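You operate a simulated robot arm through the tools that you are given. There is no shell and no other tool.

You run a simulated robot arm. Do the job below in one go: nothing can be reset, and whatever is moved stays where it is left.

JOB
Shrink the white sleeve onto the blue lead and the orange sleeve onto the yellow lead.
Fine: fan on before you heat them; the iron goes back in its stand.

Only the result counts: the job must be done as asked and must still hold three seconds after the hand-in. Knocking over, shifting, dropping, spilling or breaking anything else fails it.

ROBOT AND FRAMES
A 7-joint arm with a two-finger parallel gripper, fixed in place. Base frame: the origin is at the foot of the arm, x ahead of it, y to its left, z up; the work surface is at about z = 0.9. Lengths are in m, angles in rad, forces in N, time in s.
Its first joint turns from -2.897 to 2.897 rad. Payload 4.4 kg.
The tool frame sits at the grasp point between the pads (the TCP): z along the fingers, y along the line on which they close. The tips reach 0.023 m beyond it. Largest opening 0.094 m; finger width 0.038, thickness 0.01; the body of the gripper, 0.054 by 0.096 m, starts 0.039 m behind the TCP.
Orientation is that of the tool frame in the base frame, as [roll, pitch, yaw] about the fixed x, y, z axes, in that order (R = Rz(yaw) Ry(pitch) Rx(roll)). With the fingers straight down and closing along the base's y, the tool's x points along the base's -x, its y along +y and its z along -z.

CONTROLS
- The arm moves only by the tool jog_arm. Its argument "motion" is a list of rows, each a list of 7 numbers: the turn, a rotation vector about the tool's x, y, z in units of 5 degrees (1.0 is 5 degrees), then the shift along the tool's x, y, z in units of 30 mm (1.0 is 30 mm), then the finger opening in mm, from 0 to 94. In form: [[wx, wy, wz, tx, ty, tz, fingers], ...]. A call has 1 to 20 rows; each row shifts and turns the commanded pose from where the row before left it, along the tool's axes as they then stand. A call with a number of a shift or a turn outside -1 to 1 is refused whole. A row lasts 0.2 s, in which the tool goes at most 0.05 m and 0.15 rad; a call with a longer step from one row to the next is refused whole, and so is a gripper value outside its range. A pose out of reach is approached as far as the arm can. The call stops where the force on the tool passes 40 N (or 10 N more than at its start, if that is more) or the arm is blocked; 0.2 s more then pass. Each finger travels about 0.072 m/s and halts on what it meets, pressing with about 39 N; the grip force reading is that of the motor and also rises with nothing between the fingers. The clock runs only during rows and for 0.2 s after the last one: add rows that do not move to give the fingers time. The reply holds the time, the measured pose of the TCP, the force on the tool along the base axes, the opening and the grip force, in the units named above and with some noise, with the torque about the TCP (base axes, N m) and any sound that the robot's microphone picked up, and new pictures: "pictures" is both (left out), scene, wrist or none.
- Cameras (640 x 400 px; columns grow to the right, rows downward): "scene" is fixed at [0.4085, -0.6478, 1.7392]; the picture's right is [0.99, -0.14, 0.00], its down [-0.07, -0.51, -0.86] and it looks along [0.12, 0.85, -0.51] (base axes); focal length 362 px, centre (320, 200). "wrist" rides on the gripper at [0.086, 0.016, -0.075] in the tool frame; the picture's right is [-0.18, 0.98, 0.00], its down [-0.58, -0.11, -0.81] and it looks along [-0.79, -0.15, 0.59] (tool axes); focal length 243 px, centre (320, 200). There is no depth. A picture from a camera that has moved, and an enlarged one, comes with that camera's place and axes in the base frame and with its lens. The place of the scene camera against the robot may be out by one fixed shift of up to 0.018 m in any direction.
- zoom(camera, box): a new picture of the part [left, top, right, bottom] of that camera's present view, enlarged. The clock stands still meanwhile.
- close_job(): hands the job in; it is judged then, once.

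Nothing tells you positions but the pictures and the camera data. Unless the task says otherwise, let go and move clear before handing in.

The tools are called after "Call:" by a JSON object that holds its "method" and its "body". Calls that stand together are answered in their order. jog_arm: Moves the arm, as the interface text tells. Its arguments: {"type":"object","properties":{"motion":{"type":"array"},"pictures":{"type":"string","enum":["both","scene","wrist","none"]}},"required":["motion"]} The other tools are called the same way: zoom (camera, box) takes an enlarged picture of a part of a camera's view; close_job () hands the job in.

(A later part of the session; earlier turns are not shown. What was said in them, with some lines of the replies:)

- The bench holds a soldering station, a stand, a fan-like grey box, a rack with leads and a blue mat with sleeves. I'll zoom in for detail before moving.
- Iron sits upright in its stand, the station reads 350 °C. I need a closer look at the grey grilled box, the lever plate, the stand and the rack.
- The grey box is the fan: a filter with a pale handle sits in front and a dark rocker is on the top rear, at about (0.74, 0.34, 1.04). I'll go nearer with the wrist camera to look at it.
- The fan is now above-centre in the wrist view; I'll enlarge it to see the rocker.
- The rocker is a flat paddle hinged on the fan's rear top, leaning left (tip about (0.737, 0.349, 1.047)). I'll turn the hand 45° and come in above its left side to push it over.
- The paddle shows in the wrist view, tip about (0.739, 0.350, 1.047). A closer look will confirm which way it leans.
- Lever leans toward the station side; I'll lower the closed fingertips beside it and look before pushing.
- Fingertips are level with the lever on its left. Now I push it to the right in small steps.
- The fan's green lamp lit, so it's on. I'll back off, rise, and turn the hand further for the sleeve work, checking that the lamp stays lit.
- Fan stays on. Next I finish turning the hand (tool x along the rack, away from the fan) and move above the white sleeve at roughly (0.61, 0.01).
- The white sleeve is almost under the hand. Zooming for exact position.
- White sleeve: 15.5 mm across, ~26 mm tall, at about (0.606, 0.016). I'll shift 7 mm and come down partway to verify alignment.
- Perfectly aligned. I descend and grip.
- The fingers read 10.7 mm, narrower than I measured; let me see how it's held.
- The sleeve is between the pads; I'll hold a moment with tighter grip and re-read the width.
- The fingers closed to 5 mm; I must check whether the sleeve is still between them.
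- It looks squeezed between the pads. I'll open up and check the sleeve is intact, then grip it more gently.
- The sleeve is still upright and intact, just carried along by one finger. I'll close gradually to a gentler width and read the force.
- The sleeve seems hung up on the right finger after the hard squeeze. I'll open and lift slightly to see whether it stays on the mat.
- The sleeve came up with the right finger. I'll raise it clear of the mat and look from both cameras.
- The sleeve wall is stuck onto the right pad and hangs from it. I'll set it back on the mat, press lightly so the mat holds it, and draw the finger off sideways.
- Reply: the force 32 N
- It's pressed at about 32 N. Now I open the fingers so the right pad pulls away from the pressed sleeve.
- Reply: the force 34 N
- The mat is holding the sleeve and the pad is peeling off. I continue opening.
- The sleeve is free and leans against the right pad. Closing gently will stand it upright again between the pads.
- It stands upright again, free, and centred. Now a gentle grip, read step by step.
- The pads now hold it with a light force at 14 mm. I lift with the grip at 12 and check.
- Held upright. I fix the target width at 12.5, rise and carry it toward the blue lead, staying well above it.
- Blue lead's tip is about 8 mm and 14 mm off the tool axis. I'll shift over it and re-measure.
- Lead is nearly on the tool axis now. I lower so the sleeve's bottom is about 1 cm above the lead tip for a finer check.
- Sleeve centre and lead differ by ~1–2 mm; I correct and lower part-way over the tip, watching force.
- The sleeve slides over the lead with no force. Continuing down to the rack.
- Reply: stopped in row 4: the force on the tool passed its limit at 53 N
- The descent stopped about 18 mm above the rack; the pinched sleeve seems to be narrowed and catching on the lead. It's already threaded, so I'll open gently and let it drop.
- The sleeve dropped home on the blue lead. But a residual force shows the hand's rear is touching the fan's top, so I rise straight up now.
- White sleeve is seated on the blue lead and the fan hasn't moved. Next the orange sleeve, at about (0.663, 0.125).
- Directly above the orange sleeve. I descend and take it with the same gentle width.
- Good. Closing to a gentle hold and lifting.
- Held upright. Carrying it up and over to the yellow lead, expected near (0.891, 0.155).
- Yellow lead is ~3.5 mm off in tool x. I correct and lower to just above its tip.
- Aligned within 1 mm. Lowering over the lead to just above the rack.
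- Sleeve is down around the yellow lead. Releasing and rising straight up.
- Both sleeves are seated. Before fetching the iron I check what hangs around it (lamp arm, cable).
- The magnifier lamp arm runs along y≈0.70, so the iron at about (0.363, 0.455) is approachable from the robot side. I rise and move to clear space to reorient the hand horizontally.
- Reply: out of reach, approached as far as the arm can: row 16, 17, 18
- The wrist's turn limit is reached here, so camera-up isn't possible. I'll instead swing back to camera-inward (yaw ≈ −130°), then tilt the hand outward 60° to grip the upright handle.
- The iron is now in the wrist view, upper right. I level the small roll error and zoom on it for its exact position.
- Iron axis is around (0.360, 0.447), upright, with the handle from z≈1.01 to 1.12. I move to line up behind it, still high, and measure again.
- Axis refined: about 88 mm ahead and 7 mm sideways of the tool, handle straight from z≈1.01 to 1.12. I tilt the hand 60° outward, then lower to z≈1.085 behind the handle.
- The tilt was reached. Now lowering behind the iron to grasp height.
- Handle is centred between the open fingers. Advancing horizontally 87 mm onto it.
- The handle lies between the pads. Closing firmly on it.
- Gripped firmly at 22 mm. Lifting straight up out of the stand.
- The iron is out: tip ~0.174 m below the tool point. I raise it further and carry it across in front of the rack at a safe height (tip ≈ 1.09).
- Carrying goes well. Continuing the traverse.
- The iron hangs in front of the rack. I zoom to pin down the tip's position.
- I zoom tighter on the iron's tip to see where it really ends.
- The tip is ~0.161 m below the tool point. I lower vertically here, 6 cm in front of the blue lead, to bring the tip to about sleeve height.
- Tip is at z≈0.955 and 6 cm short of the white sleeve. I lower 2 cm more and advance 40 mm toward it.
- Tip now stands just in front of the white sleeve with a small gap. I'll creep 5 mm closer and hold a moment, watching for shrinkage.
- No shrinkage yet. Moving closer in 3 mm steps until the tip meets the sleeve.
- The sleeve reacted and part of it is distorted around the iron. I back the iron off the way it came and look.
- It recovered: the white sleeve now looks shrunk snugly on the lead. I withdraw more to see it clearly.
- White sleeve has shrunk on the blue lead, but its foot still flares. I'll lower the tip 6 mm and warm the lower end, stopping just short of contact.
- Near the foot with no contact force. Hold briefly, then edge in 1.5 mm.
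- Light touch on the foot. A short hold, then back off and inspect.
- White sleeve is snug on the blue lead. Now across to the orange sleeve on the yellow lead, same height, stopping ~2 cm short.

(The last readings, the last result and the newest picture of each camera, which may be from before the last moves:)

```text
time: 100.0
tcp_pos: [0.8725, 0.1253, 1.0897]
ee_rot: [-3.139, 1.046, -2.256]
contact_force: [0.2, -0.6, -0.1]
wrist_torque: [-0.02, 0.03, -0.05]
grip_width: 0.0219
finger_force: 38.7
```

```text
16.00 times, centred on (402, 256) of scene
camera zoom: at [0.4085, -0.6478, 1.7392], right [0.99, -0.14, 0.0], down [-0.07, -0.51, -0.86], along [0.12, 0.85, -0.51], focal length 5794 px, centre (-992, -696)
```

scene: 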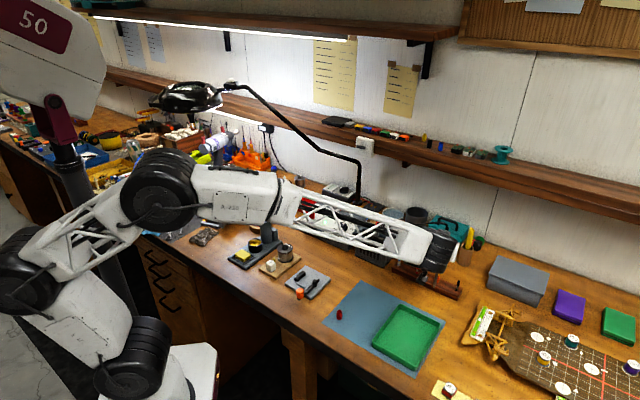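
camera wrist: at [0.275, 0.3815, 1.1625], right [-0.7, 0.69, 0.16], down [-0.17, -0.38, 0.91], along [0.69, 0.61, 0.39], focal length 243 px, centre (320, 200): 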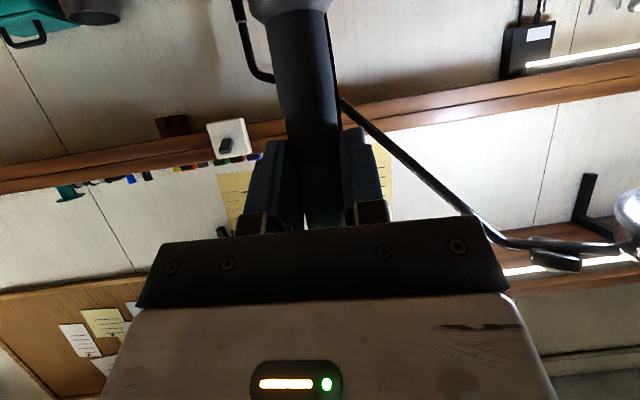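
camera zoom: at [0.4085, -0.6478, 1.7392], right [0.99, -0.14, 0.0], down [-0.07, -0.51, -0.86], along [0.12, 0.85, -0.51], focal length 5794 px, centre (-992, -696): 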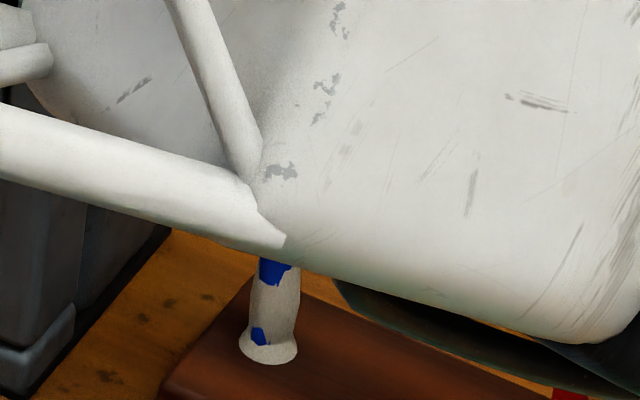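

Tip is ~2 cm in front of the orange sleeve. Approaching slowly to just short of touch.

Call:
{"method": "jog_arm", "body": {"motion": [[0, 0, 0, -0.114, 0, 0.197, 8], [0, 0, 0, -0.114, 0, 0.197, 8], [0, 0, 0, -0.114, 0, 0.197, 8], [0, 0, 0, 0, 0, 0, 8]], "pictures": "none"}}

Call:
{"method": "zoom", "body": {"camera": "scene", "box": [425, 255, 455, 290]}}

Call:
{"method": "jog_arm", "body": {"motion": [[0, 0, 0, -0.02, 0, 0.0346, 8], [0, 0, 0, 0, 0, 0, 8], [0, 0, 0, 0, 0, 0, 8]], "pictures": "none"}}

Call:
{"method": "zoom", "body": {"camera": "scene", "box": [425, 255, 455, 290]}}

```text
time: 101.0
tcp_pos: [0.885, 0.142, 1.0887]
ee_rot: [-3.139, 1.046, -2.257]
contact_force: [0.8, 0.5, -0.5]
wrist_torque: [-0.02, 0.02, -0.02]
grip_width: 0.0221
finger_force: 38.5
```

```text
11.43 times, centred on (440, 272) of scene
camera zoom: at [0.4085, -0.6478, 1.7392], right [0.99, -0.14, 0.0], down [-0.07, -0.51, -0.86], along [0.12, 0.85, -0.51], focal length 4138 px, centre (-1051, -629)
```

zoom: 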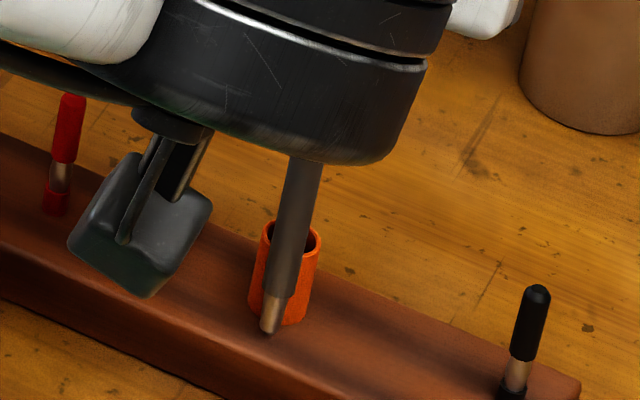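

```text
time: 101.8
tcp_pos: [0.8872, 0.1417, 1.0894]
ee_rot: [-3.141, 1.045, -2.257]
contact_force: [0.4, -0.1, -1.2]
wrist_torque: [0.02, 0.01, 0.01]
grip_width: 0.0223
finger_force: 39.3
```

```text
11.43 times, centred on (440, 272) of scene
camera zoom: at [0.4085, -0.6478, 1.7392], right [0.99, -0.14, 0.0], down [-0.07, -0.51, -0.86], along [0.12, 0.85, -0.51], focal length 4138 px, centre (-1051, -629)
```

zoom: 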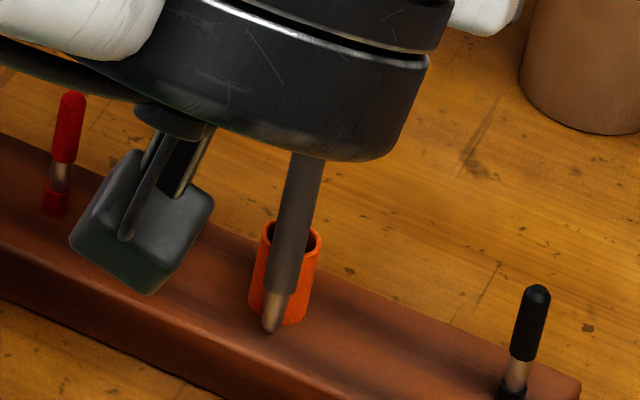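

No contact yet. Edging in 1 mm at a time.

Call:
{"method": "jog_arm", "body": {"motion": [[0, 0, 0, -0.0167, 0, 0.0289, 8], [0, 0, 0, 0, 0, 0, 8]], "pictures": "none"}}

Call:
{"method": "zoom", "body": {"camera": "scene", "box": [425, 255, 455, 290]}}

Call:
{"method": "jog_arm", "body": {"motion": [[0, 0, 0, -0.0167, 0, 0.0289, 8], [0, 0, 0, 0, 0, 0, 8]], "pictures": "none"}}

Call:
{"method": "zoom", "body": {"camera": "scene", "box": [425, 255, 455, 290]}}

```text
time: 102.4
tcp_pos: [0.8869, 0.1428, 1.0887]
ee_rot: [3.141, 1.045, -2.256]
contact_force: [0.9, -0.3, -1.5]
wrist_torque: [-0.03, 0.0, 0.0]
grip_width: 0.022
finger_force: 39.0
```

```text
11.43 times, centred on (440, 272) of scene
camera zoom: at [0.4085, -0.6478, 1.7392], right [0.99, -0.14, 0.0], down [-0.07, -0.51, -0.86], along [0.12, 0.85, -0.51], focal length 4138 px, centre (-1051, -629)
```

zoom: 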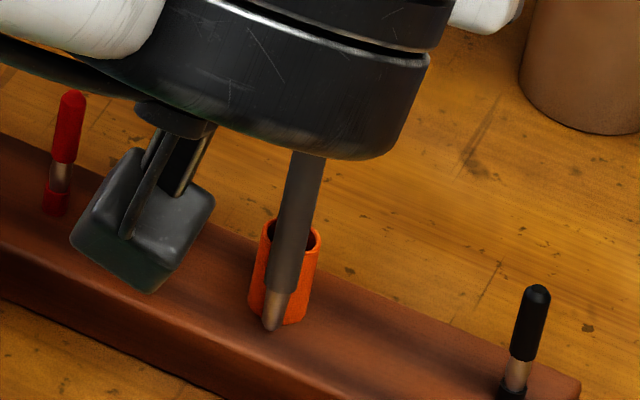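

```text
time: 103.0
tcp_pos: [0.8879, 0.144, 1.0891]
ee_rot: [-3.141, 1.046, -2.255]
contact_force: [0.3, 0.1, -0.8]
wrist_torque: [0.04, -0.02, 0.02]
grip_width: 0.022
finger_force: 38.9
```

```text
11.43 times, centred on (440, 272) of scene
camera zoom: at [0.4085, -0.6478, 1.7392], right [0.99, -0.14, 0.0], down [-0.07, -0.51, -0.86], along [0.12, 0.85, -0.51], focal length 4138 px, centre (-1051, -629)
```

zoom: 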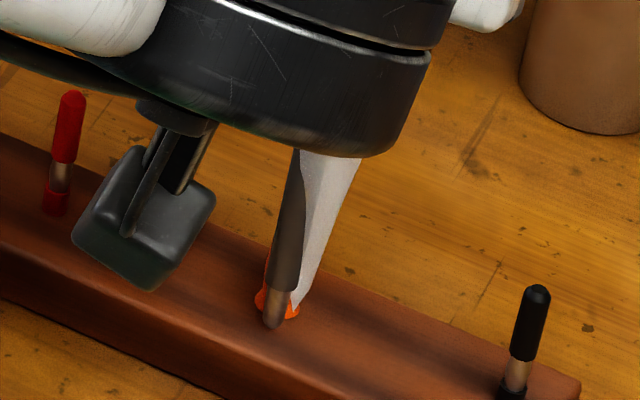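

The white plume is fume, and the orange sleeve has just shrunk. I back off promptly and inspect.

Call:
{"method": "jog_arm", "body": {"motion": [[0, 0, 0, 0.2, 0, -0.346, 8], [0, 0, 0, 0.25, 0, -0.433, 8], [0, 0, 0, 0.25, 0, -0.433, 8], [0, 0, 0, 0.25, 0, -0.433, 8], [0, 0, 0, 0, 0, 0, 8]], "pictures": "none"}}

Call:
{"method": "zoom", "body": {"camera": "scene", "box": [425, 255, 455, 290]}}

```text
time: 104.2
tcp_pos: [0.8514, 0.0994, 1.0877]
ee_rot: [-3.141, 1.047, -2.255]
contact_force: [0.6, 0.1, -0.8]
wrist_torque: [-0.02, 0.0, -0.01]
grip_width: 0.0222
finger_force: 38.5
```

```text
11.43 times, centred on (440, 272) of scene
camera zoom: at [0.4085, -0.6478, 1.7392], right [0.99, -0.14, 0.0], down [-0.07, -0.51, -0.86], along [0.12, 0.85, -0.51], focal length 4138 px, centre (-1051, -629)
```

zoom: 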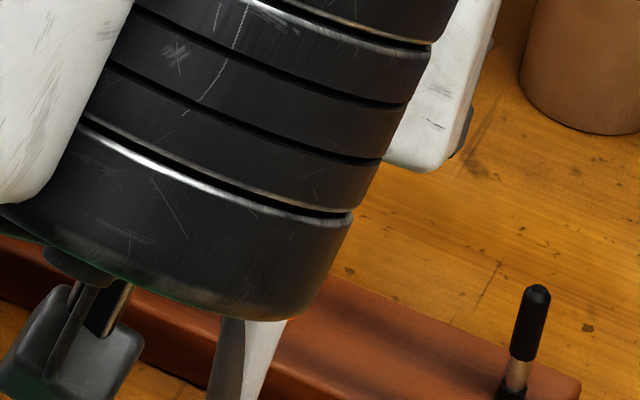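

The arm hides the yellow lead. I raise the iron and draw back to get a clear view of both sleeves.

Call:
{"method": "jog_arm", "body": {"motion": [[0, 0, 0, -0.8, 0, -0.462, 8], [0, 0, 0, -0.8, 0, -0.462, 8], [0, 0, 0, -0.8, 0, -0.462, 8], [0, 0, 0, -0.8, 0, -0.462, 8], [0, 0, 0, -0.8, 0, -0.462, 8], [0, 0, 0, -0.8, 0, -0.462, 8], [0, 0, 0, 0, 0.9, 0, 8], [0, 0, 0, 0, 0.9, 0, 8], [0, 0, 0, 0, 0, 0, 8]], "pictures": "scene"}}

Call:
{"method": "zoom", "body": {"camera": "scene", "box": [425, 255, 455, 290]}}

Call:
{"method": "zoom", "body": {"camera": "scene", "box": [392, 240, 422, 270]}}

```text
time: 106.2
tcp_pos: [0.8085, 0.1339, 1.2552]
ee_rot: [-3.14, 1.047, -2.257]
contact_force: [-0.7, -0.4, -0.1]
wrist_torque: [0.04, 0.0, -0.01]
grip_width: 0.0222
finger_force: 38.8
```

scene: 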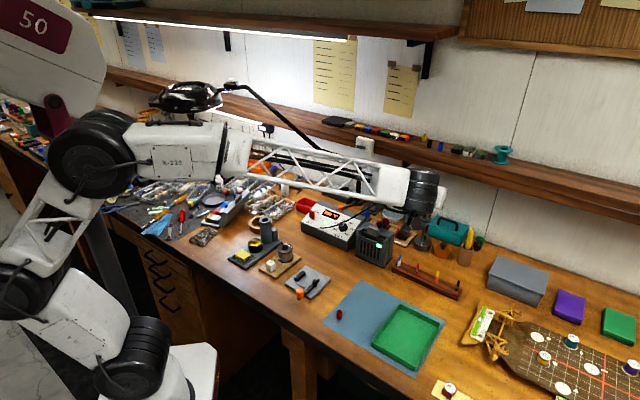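

```text
11.43 times, centred on (440, 272) of scene
camera zoom: at [0.4085, -0.6478, 1.7392], right [0.99, -0.14, 0.0], down [-0.07, -0.51, -0.86], along [0.12, 0.85, -0.51], focal length 4138 px, centre (-1051, -629)
```

zoom: 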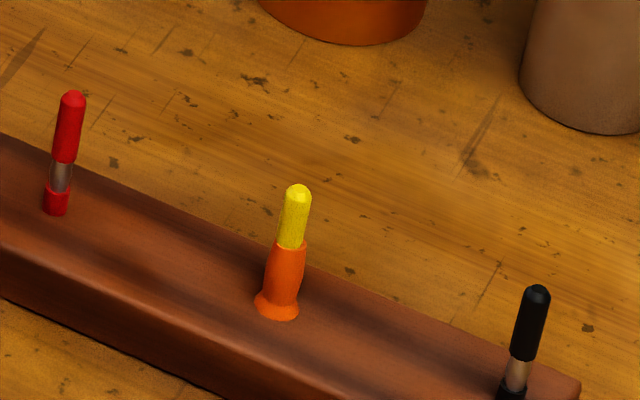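

```text
13.33 times, centred on (407, 255) of scene
camera zoom: at [0.4085, -0.6478, 1.7392], right [0.99, -0.14, 0.0], down [-0.07, -0.51, -0.86], along [0.12, 0.85, -0.51], focal length 4828 px, centre (-840, -533)
```

zoom: 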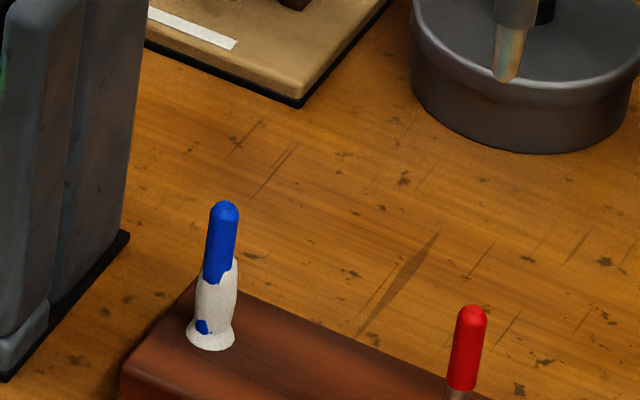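

Both sleeves are shrunk on their leads. Now I carry the iron back over the stand at the same height and check its posture in the grip.

Call:
{"method": "jog_arm", "body": {"motion": [[0, 0, 0, 0.0105, 0.9707, -0.0709, 8], [0, 0, 0, 0.0105, 0.9707, -0.0709, 8], [0, 0, 0, 0.0105, 0.9707, -0.0709, 8], [0, 0, 0, 0.0105, 0.9707, -0.0709, 8], [0, 0, 0, 0.0105, 0.9707, -0.0709, 8], [0, 0, 0, 0.0105, 0.9707, -0.0709, 8], [0, 0, 0, 0.0105, 0.9707, -0.0709, 8], [0, 0, 0, 0.0105, 0.9707, -0.0709, 8], [0, 0, 0, 0.0105, 0.9707, -0.0709, 8], [0, 0, 0, 0.0105, 0.9707, -0.0709, 8], [0, 0, 0, 0.0105, 0.9707, -0.0709, 8], [0, 0, 0, 0.0105, 0.9707, -0.0709, 8], [0, 0, 0, 0.0105, 0.9707, -0.0709, 8], [0, 0, 0, 0.0105, 0.9707, -0.0709, 8], [0, 0, 0, 0.0105, 0.9707, -0.0709, 8], [0, 0, 0, 0.0105, 0.9707, -0.0709, 8], [0, 0, 0, 0.0105, 0.9707, -0.0709, 8], [0, 0, 0, 0, 0, 0, 8]], "pictures": "scene"}}

Call:
{"method": "zoom", "body": {"camera": "scene", "box": [230, 140, 310, 260]}}

```text
time: 110.0
tcp_pos: [0.4057, 0.4196, 1.2684]
ee_rot: [3.141, 1.044, -2.257]
contact_force: [0.6, -0.2, -0.5]
wrist_torque: [0.0, -0.02, 0.0]
grip_width: 0.0222
finger_force: 38.7
```

scene: 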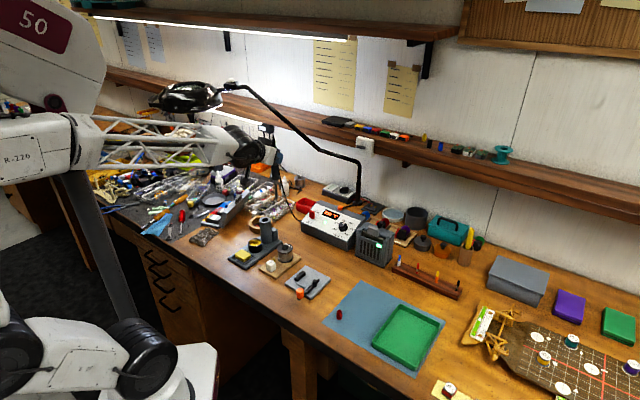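

```text
3.33 times, centred on (270, 200) of scene
camera zoom: at [0.4085, -0.6478, 1.7392], right [0.99, -0.14, 0.0], down [-0.07, -0.51, -0.86], along [0.12, 0.85, -0.51], focal length 1207 px, centre (487, 200)
```

zoom: 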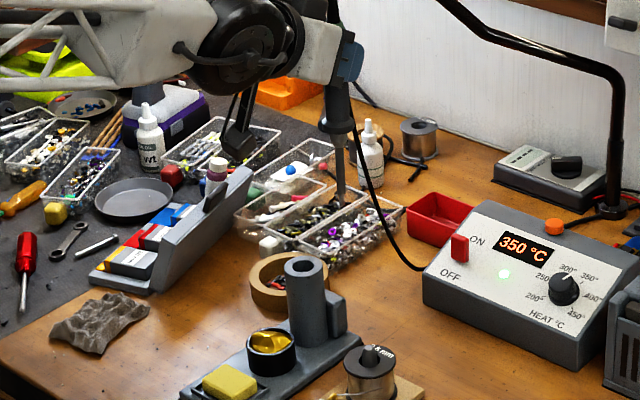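

Nearly there. Shifting the last 6 cm to sit exactly over the stand's hole.

Call:
{"method": "jog_arm", "body": {"motion": [[0, 0, 0, 0.035, 0.7, -0.06, 8], [0, 0, 0, 0.035, 0.7, -0.06, 8], [0, 0, 0, 0, 0.62, 0, 8], [0, 0, 0, 0, 0, 0, 8], [0, 0, 0, 0, 0, 0, 8]], "pictures": "none"}}

Call:
{"method": "zoom", "body": {"camera": "scene", "box": [240, 160, 300, 250]}}

```text
time: 111.2
tcp_pos: [0.3563, 0.4566, 1.2678]
ee_rot: [-3.141, 1.045, -2.257]
contact_force: [-0.2, -0.6, -0.8]
wrist_torque: [0.03, -0.01, 0.01]
grip_width: 0.0222
finger_force: 38.5
```

```text
4.44 times, centred on (270, 205) of scene
camera zoom: at [0.4085, -0.6478, 1.7392], right [0.99, -0.14, 0.0], down [-0.07, -0.51, -0.86], along [0.12, 0.85, -0.51], focal length 1609 px, centre (542, 178)
```

zoom: 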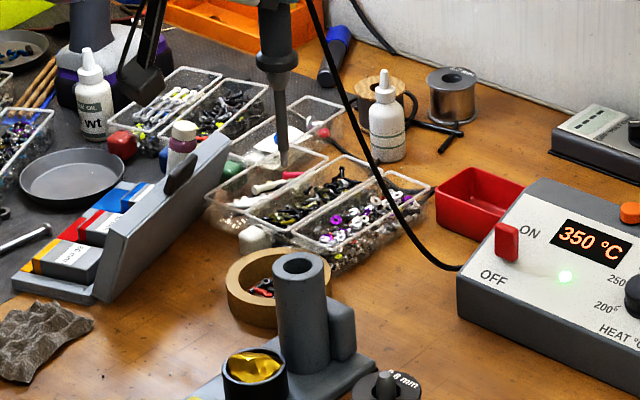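

Tip is roughly over the hole. I lower to just above the rim and check the alignment.

Call:
{"method": "jog_arm", "body": {"motion": [[0, 0, 0, 0.6, 0, 0.346, 8], [0, 0, 0, 0.6, 0, 0.346, 8], [0, 0, 0, 0.6, 0, 0.346, 8], [0, 0, 0, 0.433, 0, 0.25, 8], [0, 0, 0, 0, 0, 0, 8], [0, 0, 0, 0, 0, 0, 8]], "pictures": "none"}}

Call:
{"method": "zoom", "body": {"camera": "scene", "box": [250, 185, 290, 245]}}

```text
time: 112.6
tcp_pos: [0.3562, 0.456, 1.1922]
ee_rot: [-3.141, 1.046, -2.256]
contact_force: [-0.2, 0.3, -1.5]
wrist_torque: [0.0, 0.0, 0.01]
grip_width: 0.0221
finger_force: 38.8
```

```text
6.67 times, centred on (270, 215) of scene
camera zoom: at [0.4085, -0.6478, 1.7392], right [0.99, -0.14, 0.0], down [-0.07, -0.51, -0.86], along [0.12, 0.85, -0.51], focal length 2414 px, centre (653, 100)
```

zoom: 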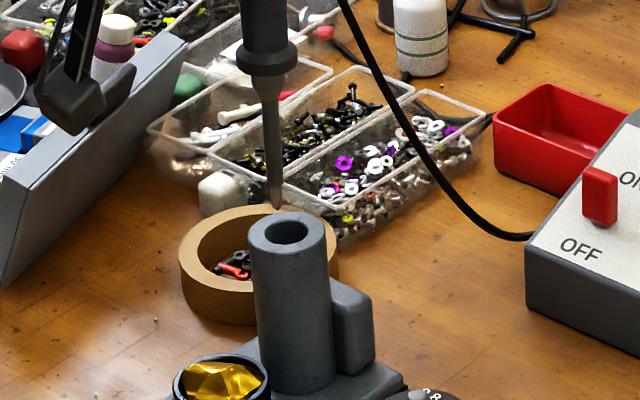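

The iron has tilted about 1.3° in the grip (tip ~3–4 mm toward the robot). I rotate the hand slightly to straighten it over the hole.

Call:
{"method": "jog_arm", "body": {"motion": [[0, -0.28, 0, 0, 0, 0, 8], [0, 0, 0, 0, 0, 0, 8]], "pictures": "none"}}

Call:
{"method": "zoom", "body": {"camera": "scene", "box": [250, 185, 290, 245]}}

```text
time: 113.2
tcp_pos: [0.3555, 0.4561, 1.1915]
ee_rot: [3.14, 1.071, -2.256]
contact_force: [-0.3, -0.6, -1.5]
wrist_torque: [0.03, -0.02, 0.0]
grip_width: 0.0221
finger_force: 39.2
```

```text
6.67 times, centred on (270, 215) of scene
camera zoom: at [0.4085, -0.6478, 1.7392], right [0.99, -0.14, 0.0], down [-0.07, -0.51, -0.86], along [0.12, 0.85, -0.51], focal length 2414 px, centre (653, 100)
```

zoom: 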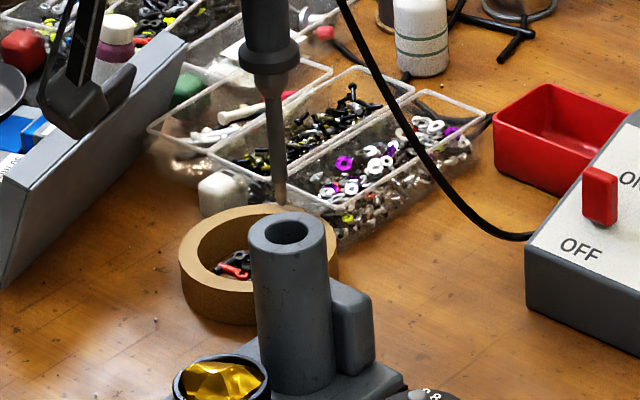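

Aligned with the hole. Lowering the iron into the stand in small steps.

Call:
{"method": "jog_arm", "body": {"motion": [[0, 0, 0, 0.307, 0, 0.168, 8], [0, 0, 0, 0.307, 0, 0.168, 8], [0, 0, 0, 0.307, 0, 0.168, 8], [0, 0, 0, 0.307, 0, 0.168, 8], [0, 0, 0, 0, 0, 0, 8]], "pictures": "none"}}

Call:
{"method": "zoom", "body": {"camera": "scene", "box": [250, 185, 290, 245]}}

```text
time: 114.4
tcp_pos: [0.3565, 0.4559, 1.1498]
ee_rot: [-3.141, 1.069, -2.256]
contact_force: [0.2, -0.6, -0.9]
wrist_torque: [-0.01, -0.01, 0.02]
grip_width: 0.0222
finger_force: 39.2
```

```text
6.67 times, centred on (270, 215) of scene
camera zoom: at [0.4085, -0.6478, 1.7392], right [0.99, -0.14, 0.0], down [-0.07, -0.51, -0.86], along [0.12, 0.85, -0.51], focal length 2414 px, centre (653, 100)
```

zoom: 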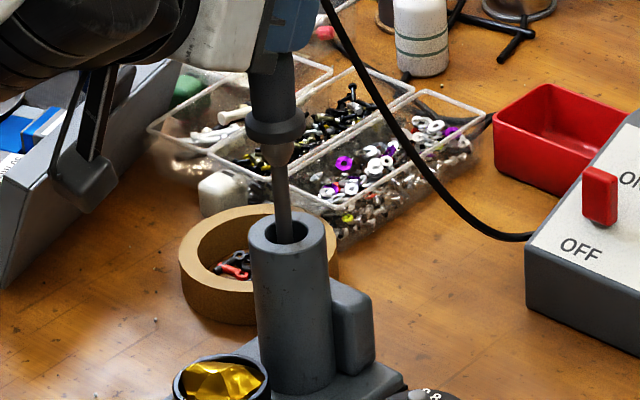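

The tip is in the hole. Continuing down most of the way.

Call:
{"method": "jog_arm", "body": {"motion": [[0, 0, 0, 0.292, 0, 0.16, 8], [0, 0, 0, 0.292, 0, 0.16, 8], [0, 0, 0, 0.292, 0, 0.16, 8], [0, 0, 0, 0.292, 0, 0.16, 8], [0, 0, 0, 0.292, 0, 0.16, 8], [0, 0, 0, 0.2, 0, 0.109, 8], [0, 0, 0, 0, 0, 0, 8]], "pictures": "none"}}

Call:
{"method": "zoom", "body": {"camera": "scene", "box": [250, 185, 290, 245]}}

```text
time: 116.0
tcp_pos: [0.3563, 0.4561, 1.0918]
ee_rot: [3.141, 1.071, -2.256]
contact_force: [-0.1, 0.7, -0.7]
wrist_torque: [0.02, -0.02, 0.02]
grip_width: 0.0218
finger_force: 39.4
```

```text
6.67 times, centred on (270, 215) of scene
camera zoom: at [0.4085, -0.6478, 1.7392], right [0.99, -0.14, 0.0], down [-0.07, -0.51, -0.86], along [0.12, 0.85, -0.51], focal length 2414 px, centre (653, 100)
```

zoom: 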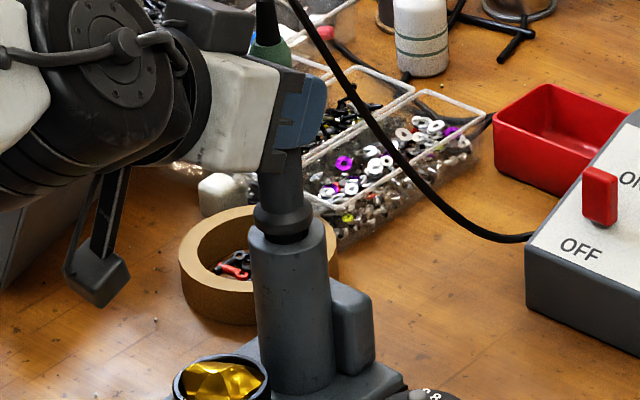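

A few millimetres remain until the flange seats. Lowering gently.

Call:
{"method": "jog_arm", "body": {"motion": [[0, 0, 0, 0.073, 0, 0.04, 8], [0, 0, 0, 0.073, 0, 0.04, 8], [0, 0, 0, 0, 0, 0, 8]], "pictures": "none"}}

Call:
{"method": "jog_arm", "body": {"motion": [[0, 0, 0, 0.03, 0, 0.016, 8], [0, 0, 0, 0, 0, 0, 8]], "pictures": "none"}}

Call:
{"method": "zoom", "body": {"camera": "scene", "box": [250, 185, 290, 245]}}

```text
time: 116.8
tcp_pos: [0.355, 0.4554, 1.0875]
ee_rot: [-3.141, 1.069, -2.257]
contact_force: [-0.2, -0.6, -1.3]
wrist_torque: [0.0, 0.0, -0.01]
grip_width: 0.0219
finger_force: 39.3
```

```text
time: 117.4
tcp_pos: [0.3551, 0.4563, 1.0859]
ee_rot: [-3.139, 1.071, -2.256]
contact_force: [0.4, 0.1, -0.3]
wrist_torque: [0.07, -0.01, 0.0]
grip_width: 0.0219
finger_force: 39.0
```

```text
6.67 times, centred on (270, 215) of scene
camera zoom: at [0.4085, -0.6478, 1.7392], right [0.99, -0.14, 0.0], down [-0.07, -0.51, -0.86], along [0.12, 0.85, -0.51], focal length 2414 px, centre (653, 100)
```

zoom: 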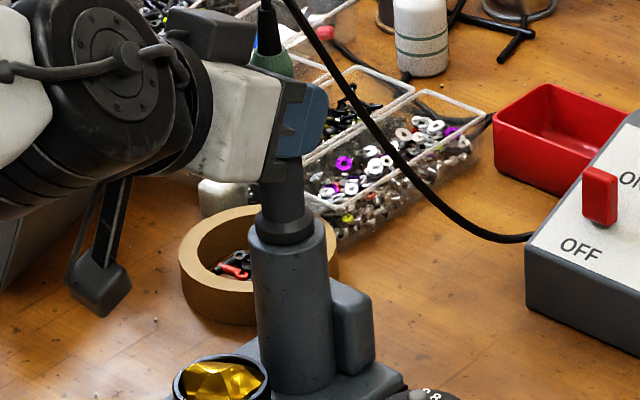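

Flange is seated on the stand. Opening the fingers and watching that the iron stays put.

Call:
{"method": "jog_arm", "body": {"motion": [[0, 0, 0, 0, 0, 0, 20], [0, 0, 0, 0, 0, 0, 24], [0, 0, 0, 0, 0, 0, 30], [0, 0, 0, 0, 0, 0, 40], [0, 0, 0, 0, 0, 0, 40]], "pictures": "wrist"}}

Call:
{"method": "zoom", "body": {"camera": "scene", "box": [250, 185, 290, 245]}}

```text
time: 118.6
tcp_pos: [0.3551, 0.4563, 1.0863]
ee_rot: [3.141, 1.071, -2.258]
contact_force: [-0.2, -0.1, 1.7]
wrist_torque: [0.03, 0.01, 0.0]
grip_width: 0.0399
finger_force: 0.1
camera wrist: at [0.2753, 0.3837, 1.0468], right [-0.7, 0.69, 0.16], down [-0.19, -0.4, 0.9], along [0.68, 0.6, 0.41], focal length 243 px, centre (320, 200)
```

wrist: 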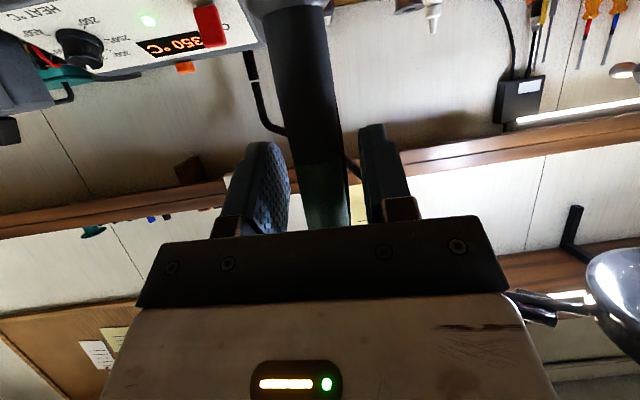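

```text
6.67 times, centred on (270, 215) of scene
camera zoom: at [0.4085, -0.6478, 1.7392], right [0.99, -0.14, 0.0], down [-0.07, -0.51, -0.86], along [0.12, 0.85, -0.51], focal length 2414 px, centre (653, 100)
```

zoom: 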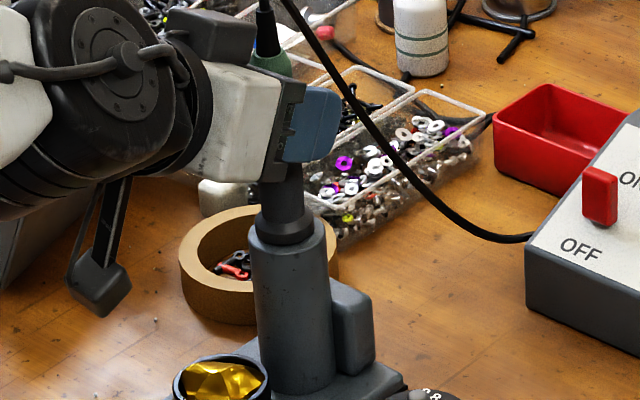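

Iron stands on its own. Retreating straight back, then up.

Call:
{"method": "jog_arm", "body": {"motion": [[0, 0, 0, 0.219, 0, -0.401, 40], [0, 0, 0, 0.219, 0, -0.401, 40], [0, 0, 0, 0.219, 0, -0.401, 40], [0, 0, 0, 0.219, 0, -0.401, 40], [0, 0, 0, 0.219, 0, -0.401, 40], [0, 0, 0, 0.219, 0, -0.401, 40], [0, 0, 0, 0.219, 0, -0.401, 40], [0, 0, 0, -0.8, 0, -0.44, 40], [0, 0, 0, -0.8, 0, -0.44, 40], [0, 0, 0, -0.8, 0, -0.44, 40], [0, 0, 0, -0.8, 0, -0.44, 40], [0, 0, 0, -0.8, 0, -0.44, 40], [0, 0, 0, 0, 0, 0, 40]], "pictures": "scene"}}

Call:
{"method": "zoom", "body": {"camera": "scene", "box": [230, 170, 310, 270]}}

Call:
{"method": "zoom", "body": {"camera": "scene", "box": [340, 210, 470, 310]}}

Call:
{"method": "zoom", "body": {"camera": "scene", "box": [385, 235, 460, 295]}}

```text
time: 121.4
tcp_pos: [0.295, 0.3827, 1.224]
ee_rot: [-3.141, 1.07, -2.257]
contact_force: [-0.7, -0.2, 0.0]
wrist_torque: [0.0, 0.03, -0.01]
grip_width: 0.0398
finger_force: 0.0
```

scene: 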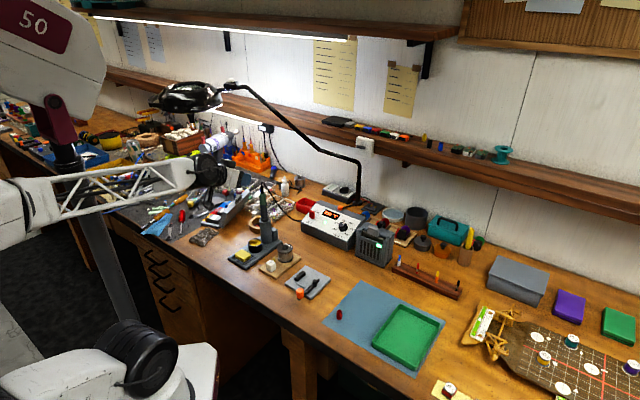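

```text
4.00 times, centred on (270, 220) of scene
camera zoom: at [0.4085, -0.6478, 1.7392], right [0.99, -0.14, 0.0], down [-0.07, -0.51, -0.86], along [0.12, 0.85, -0.51], focal length 1448 px, centre (520, 120)
```

zoom: 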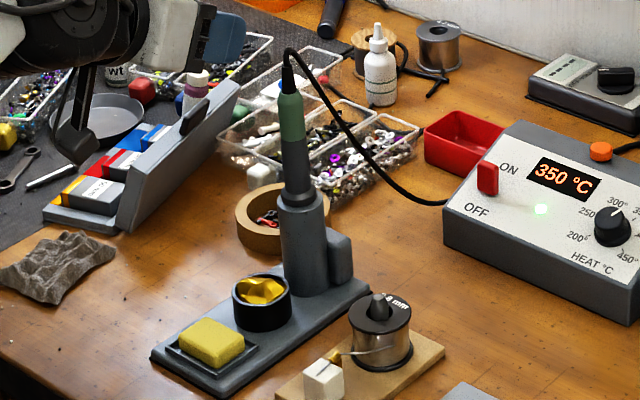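

```text
4.00 times, centred on (405, 260) of scene
camera zoom: at [0.4085, -0.6478, 1.7392], right [0.99, -0.14, 0.0], down [-0.07, -0.51, -0.86], along [0.12, 0.85, -0.51], focal length 1448 px, centre (-20, -40)
```

zoom: 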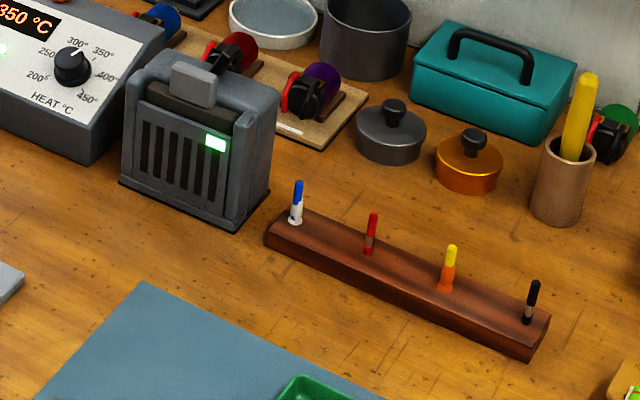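

```text
6.67 times, centred on (422, 265) of scene
camera zoom: at [0.4085, -0.6478, 1.7392], right [0.99, -0.14, 0.0], down [-0.07, -0.51, -0.86], along [0.12, 0.85, -0.51], focal length 2414 px, centre (-363, -233)
```

zoom: 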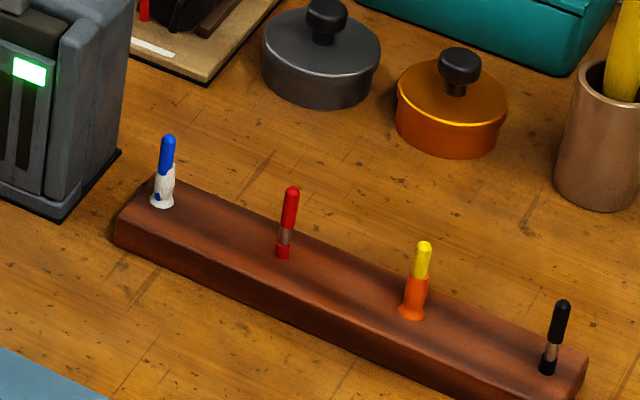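

The white sleeve has shrunk onto the blue lead and the orange one onto the yellow lead. The fan lamp is on, the iron is back in its stand, nothing else looks shifted, and the hand is clear. I'm handing in.

Call:
{"method": "close_job", "body": {}}

```text
The job is handed in.
```

The white sleeve is shrunk onto the blue lead and the orange sleeve onto the yellow lead. I switched the fan on before heating either of them, and it is still running. The iron is back in its stand and the hand is clear.

- **White sleeve:** it isn't as clean as the orange one. I squeezed it too hard at first, and later heated it a second time at the foot. Small patches of blue show through near its foot and its top edge is uneven. I can't tell from the pictures whether those patches are thin spots or holes.
- **Foot of both sleeves:** each one still flares slightly where it meets the rack.
- **Fan:** the back of the hand pressed on top of the fan while I was placing the white sleeve, with the force peaking at about 53 N. The fan did not visibly move and its lamp stayed lit.

In the last pictures nothing else on the bench looked moved or knocked over.
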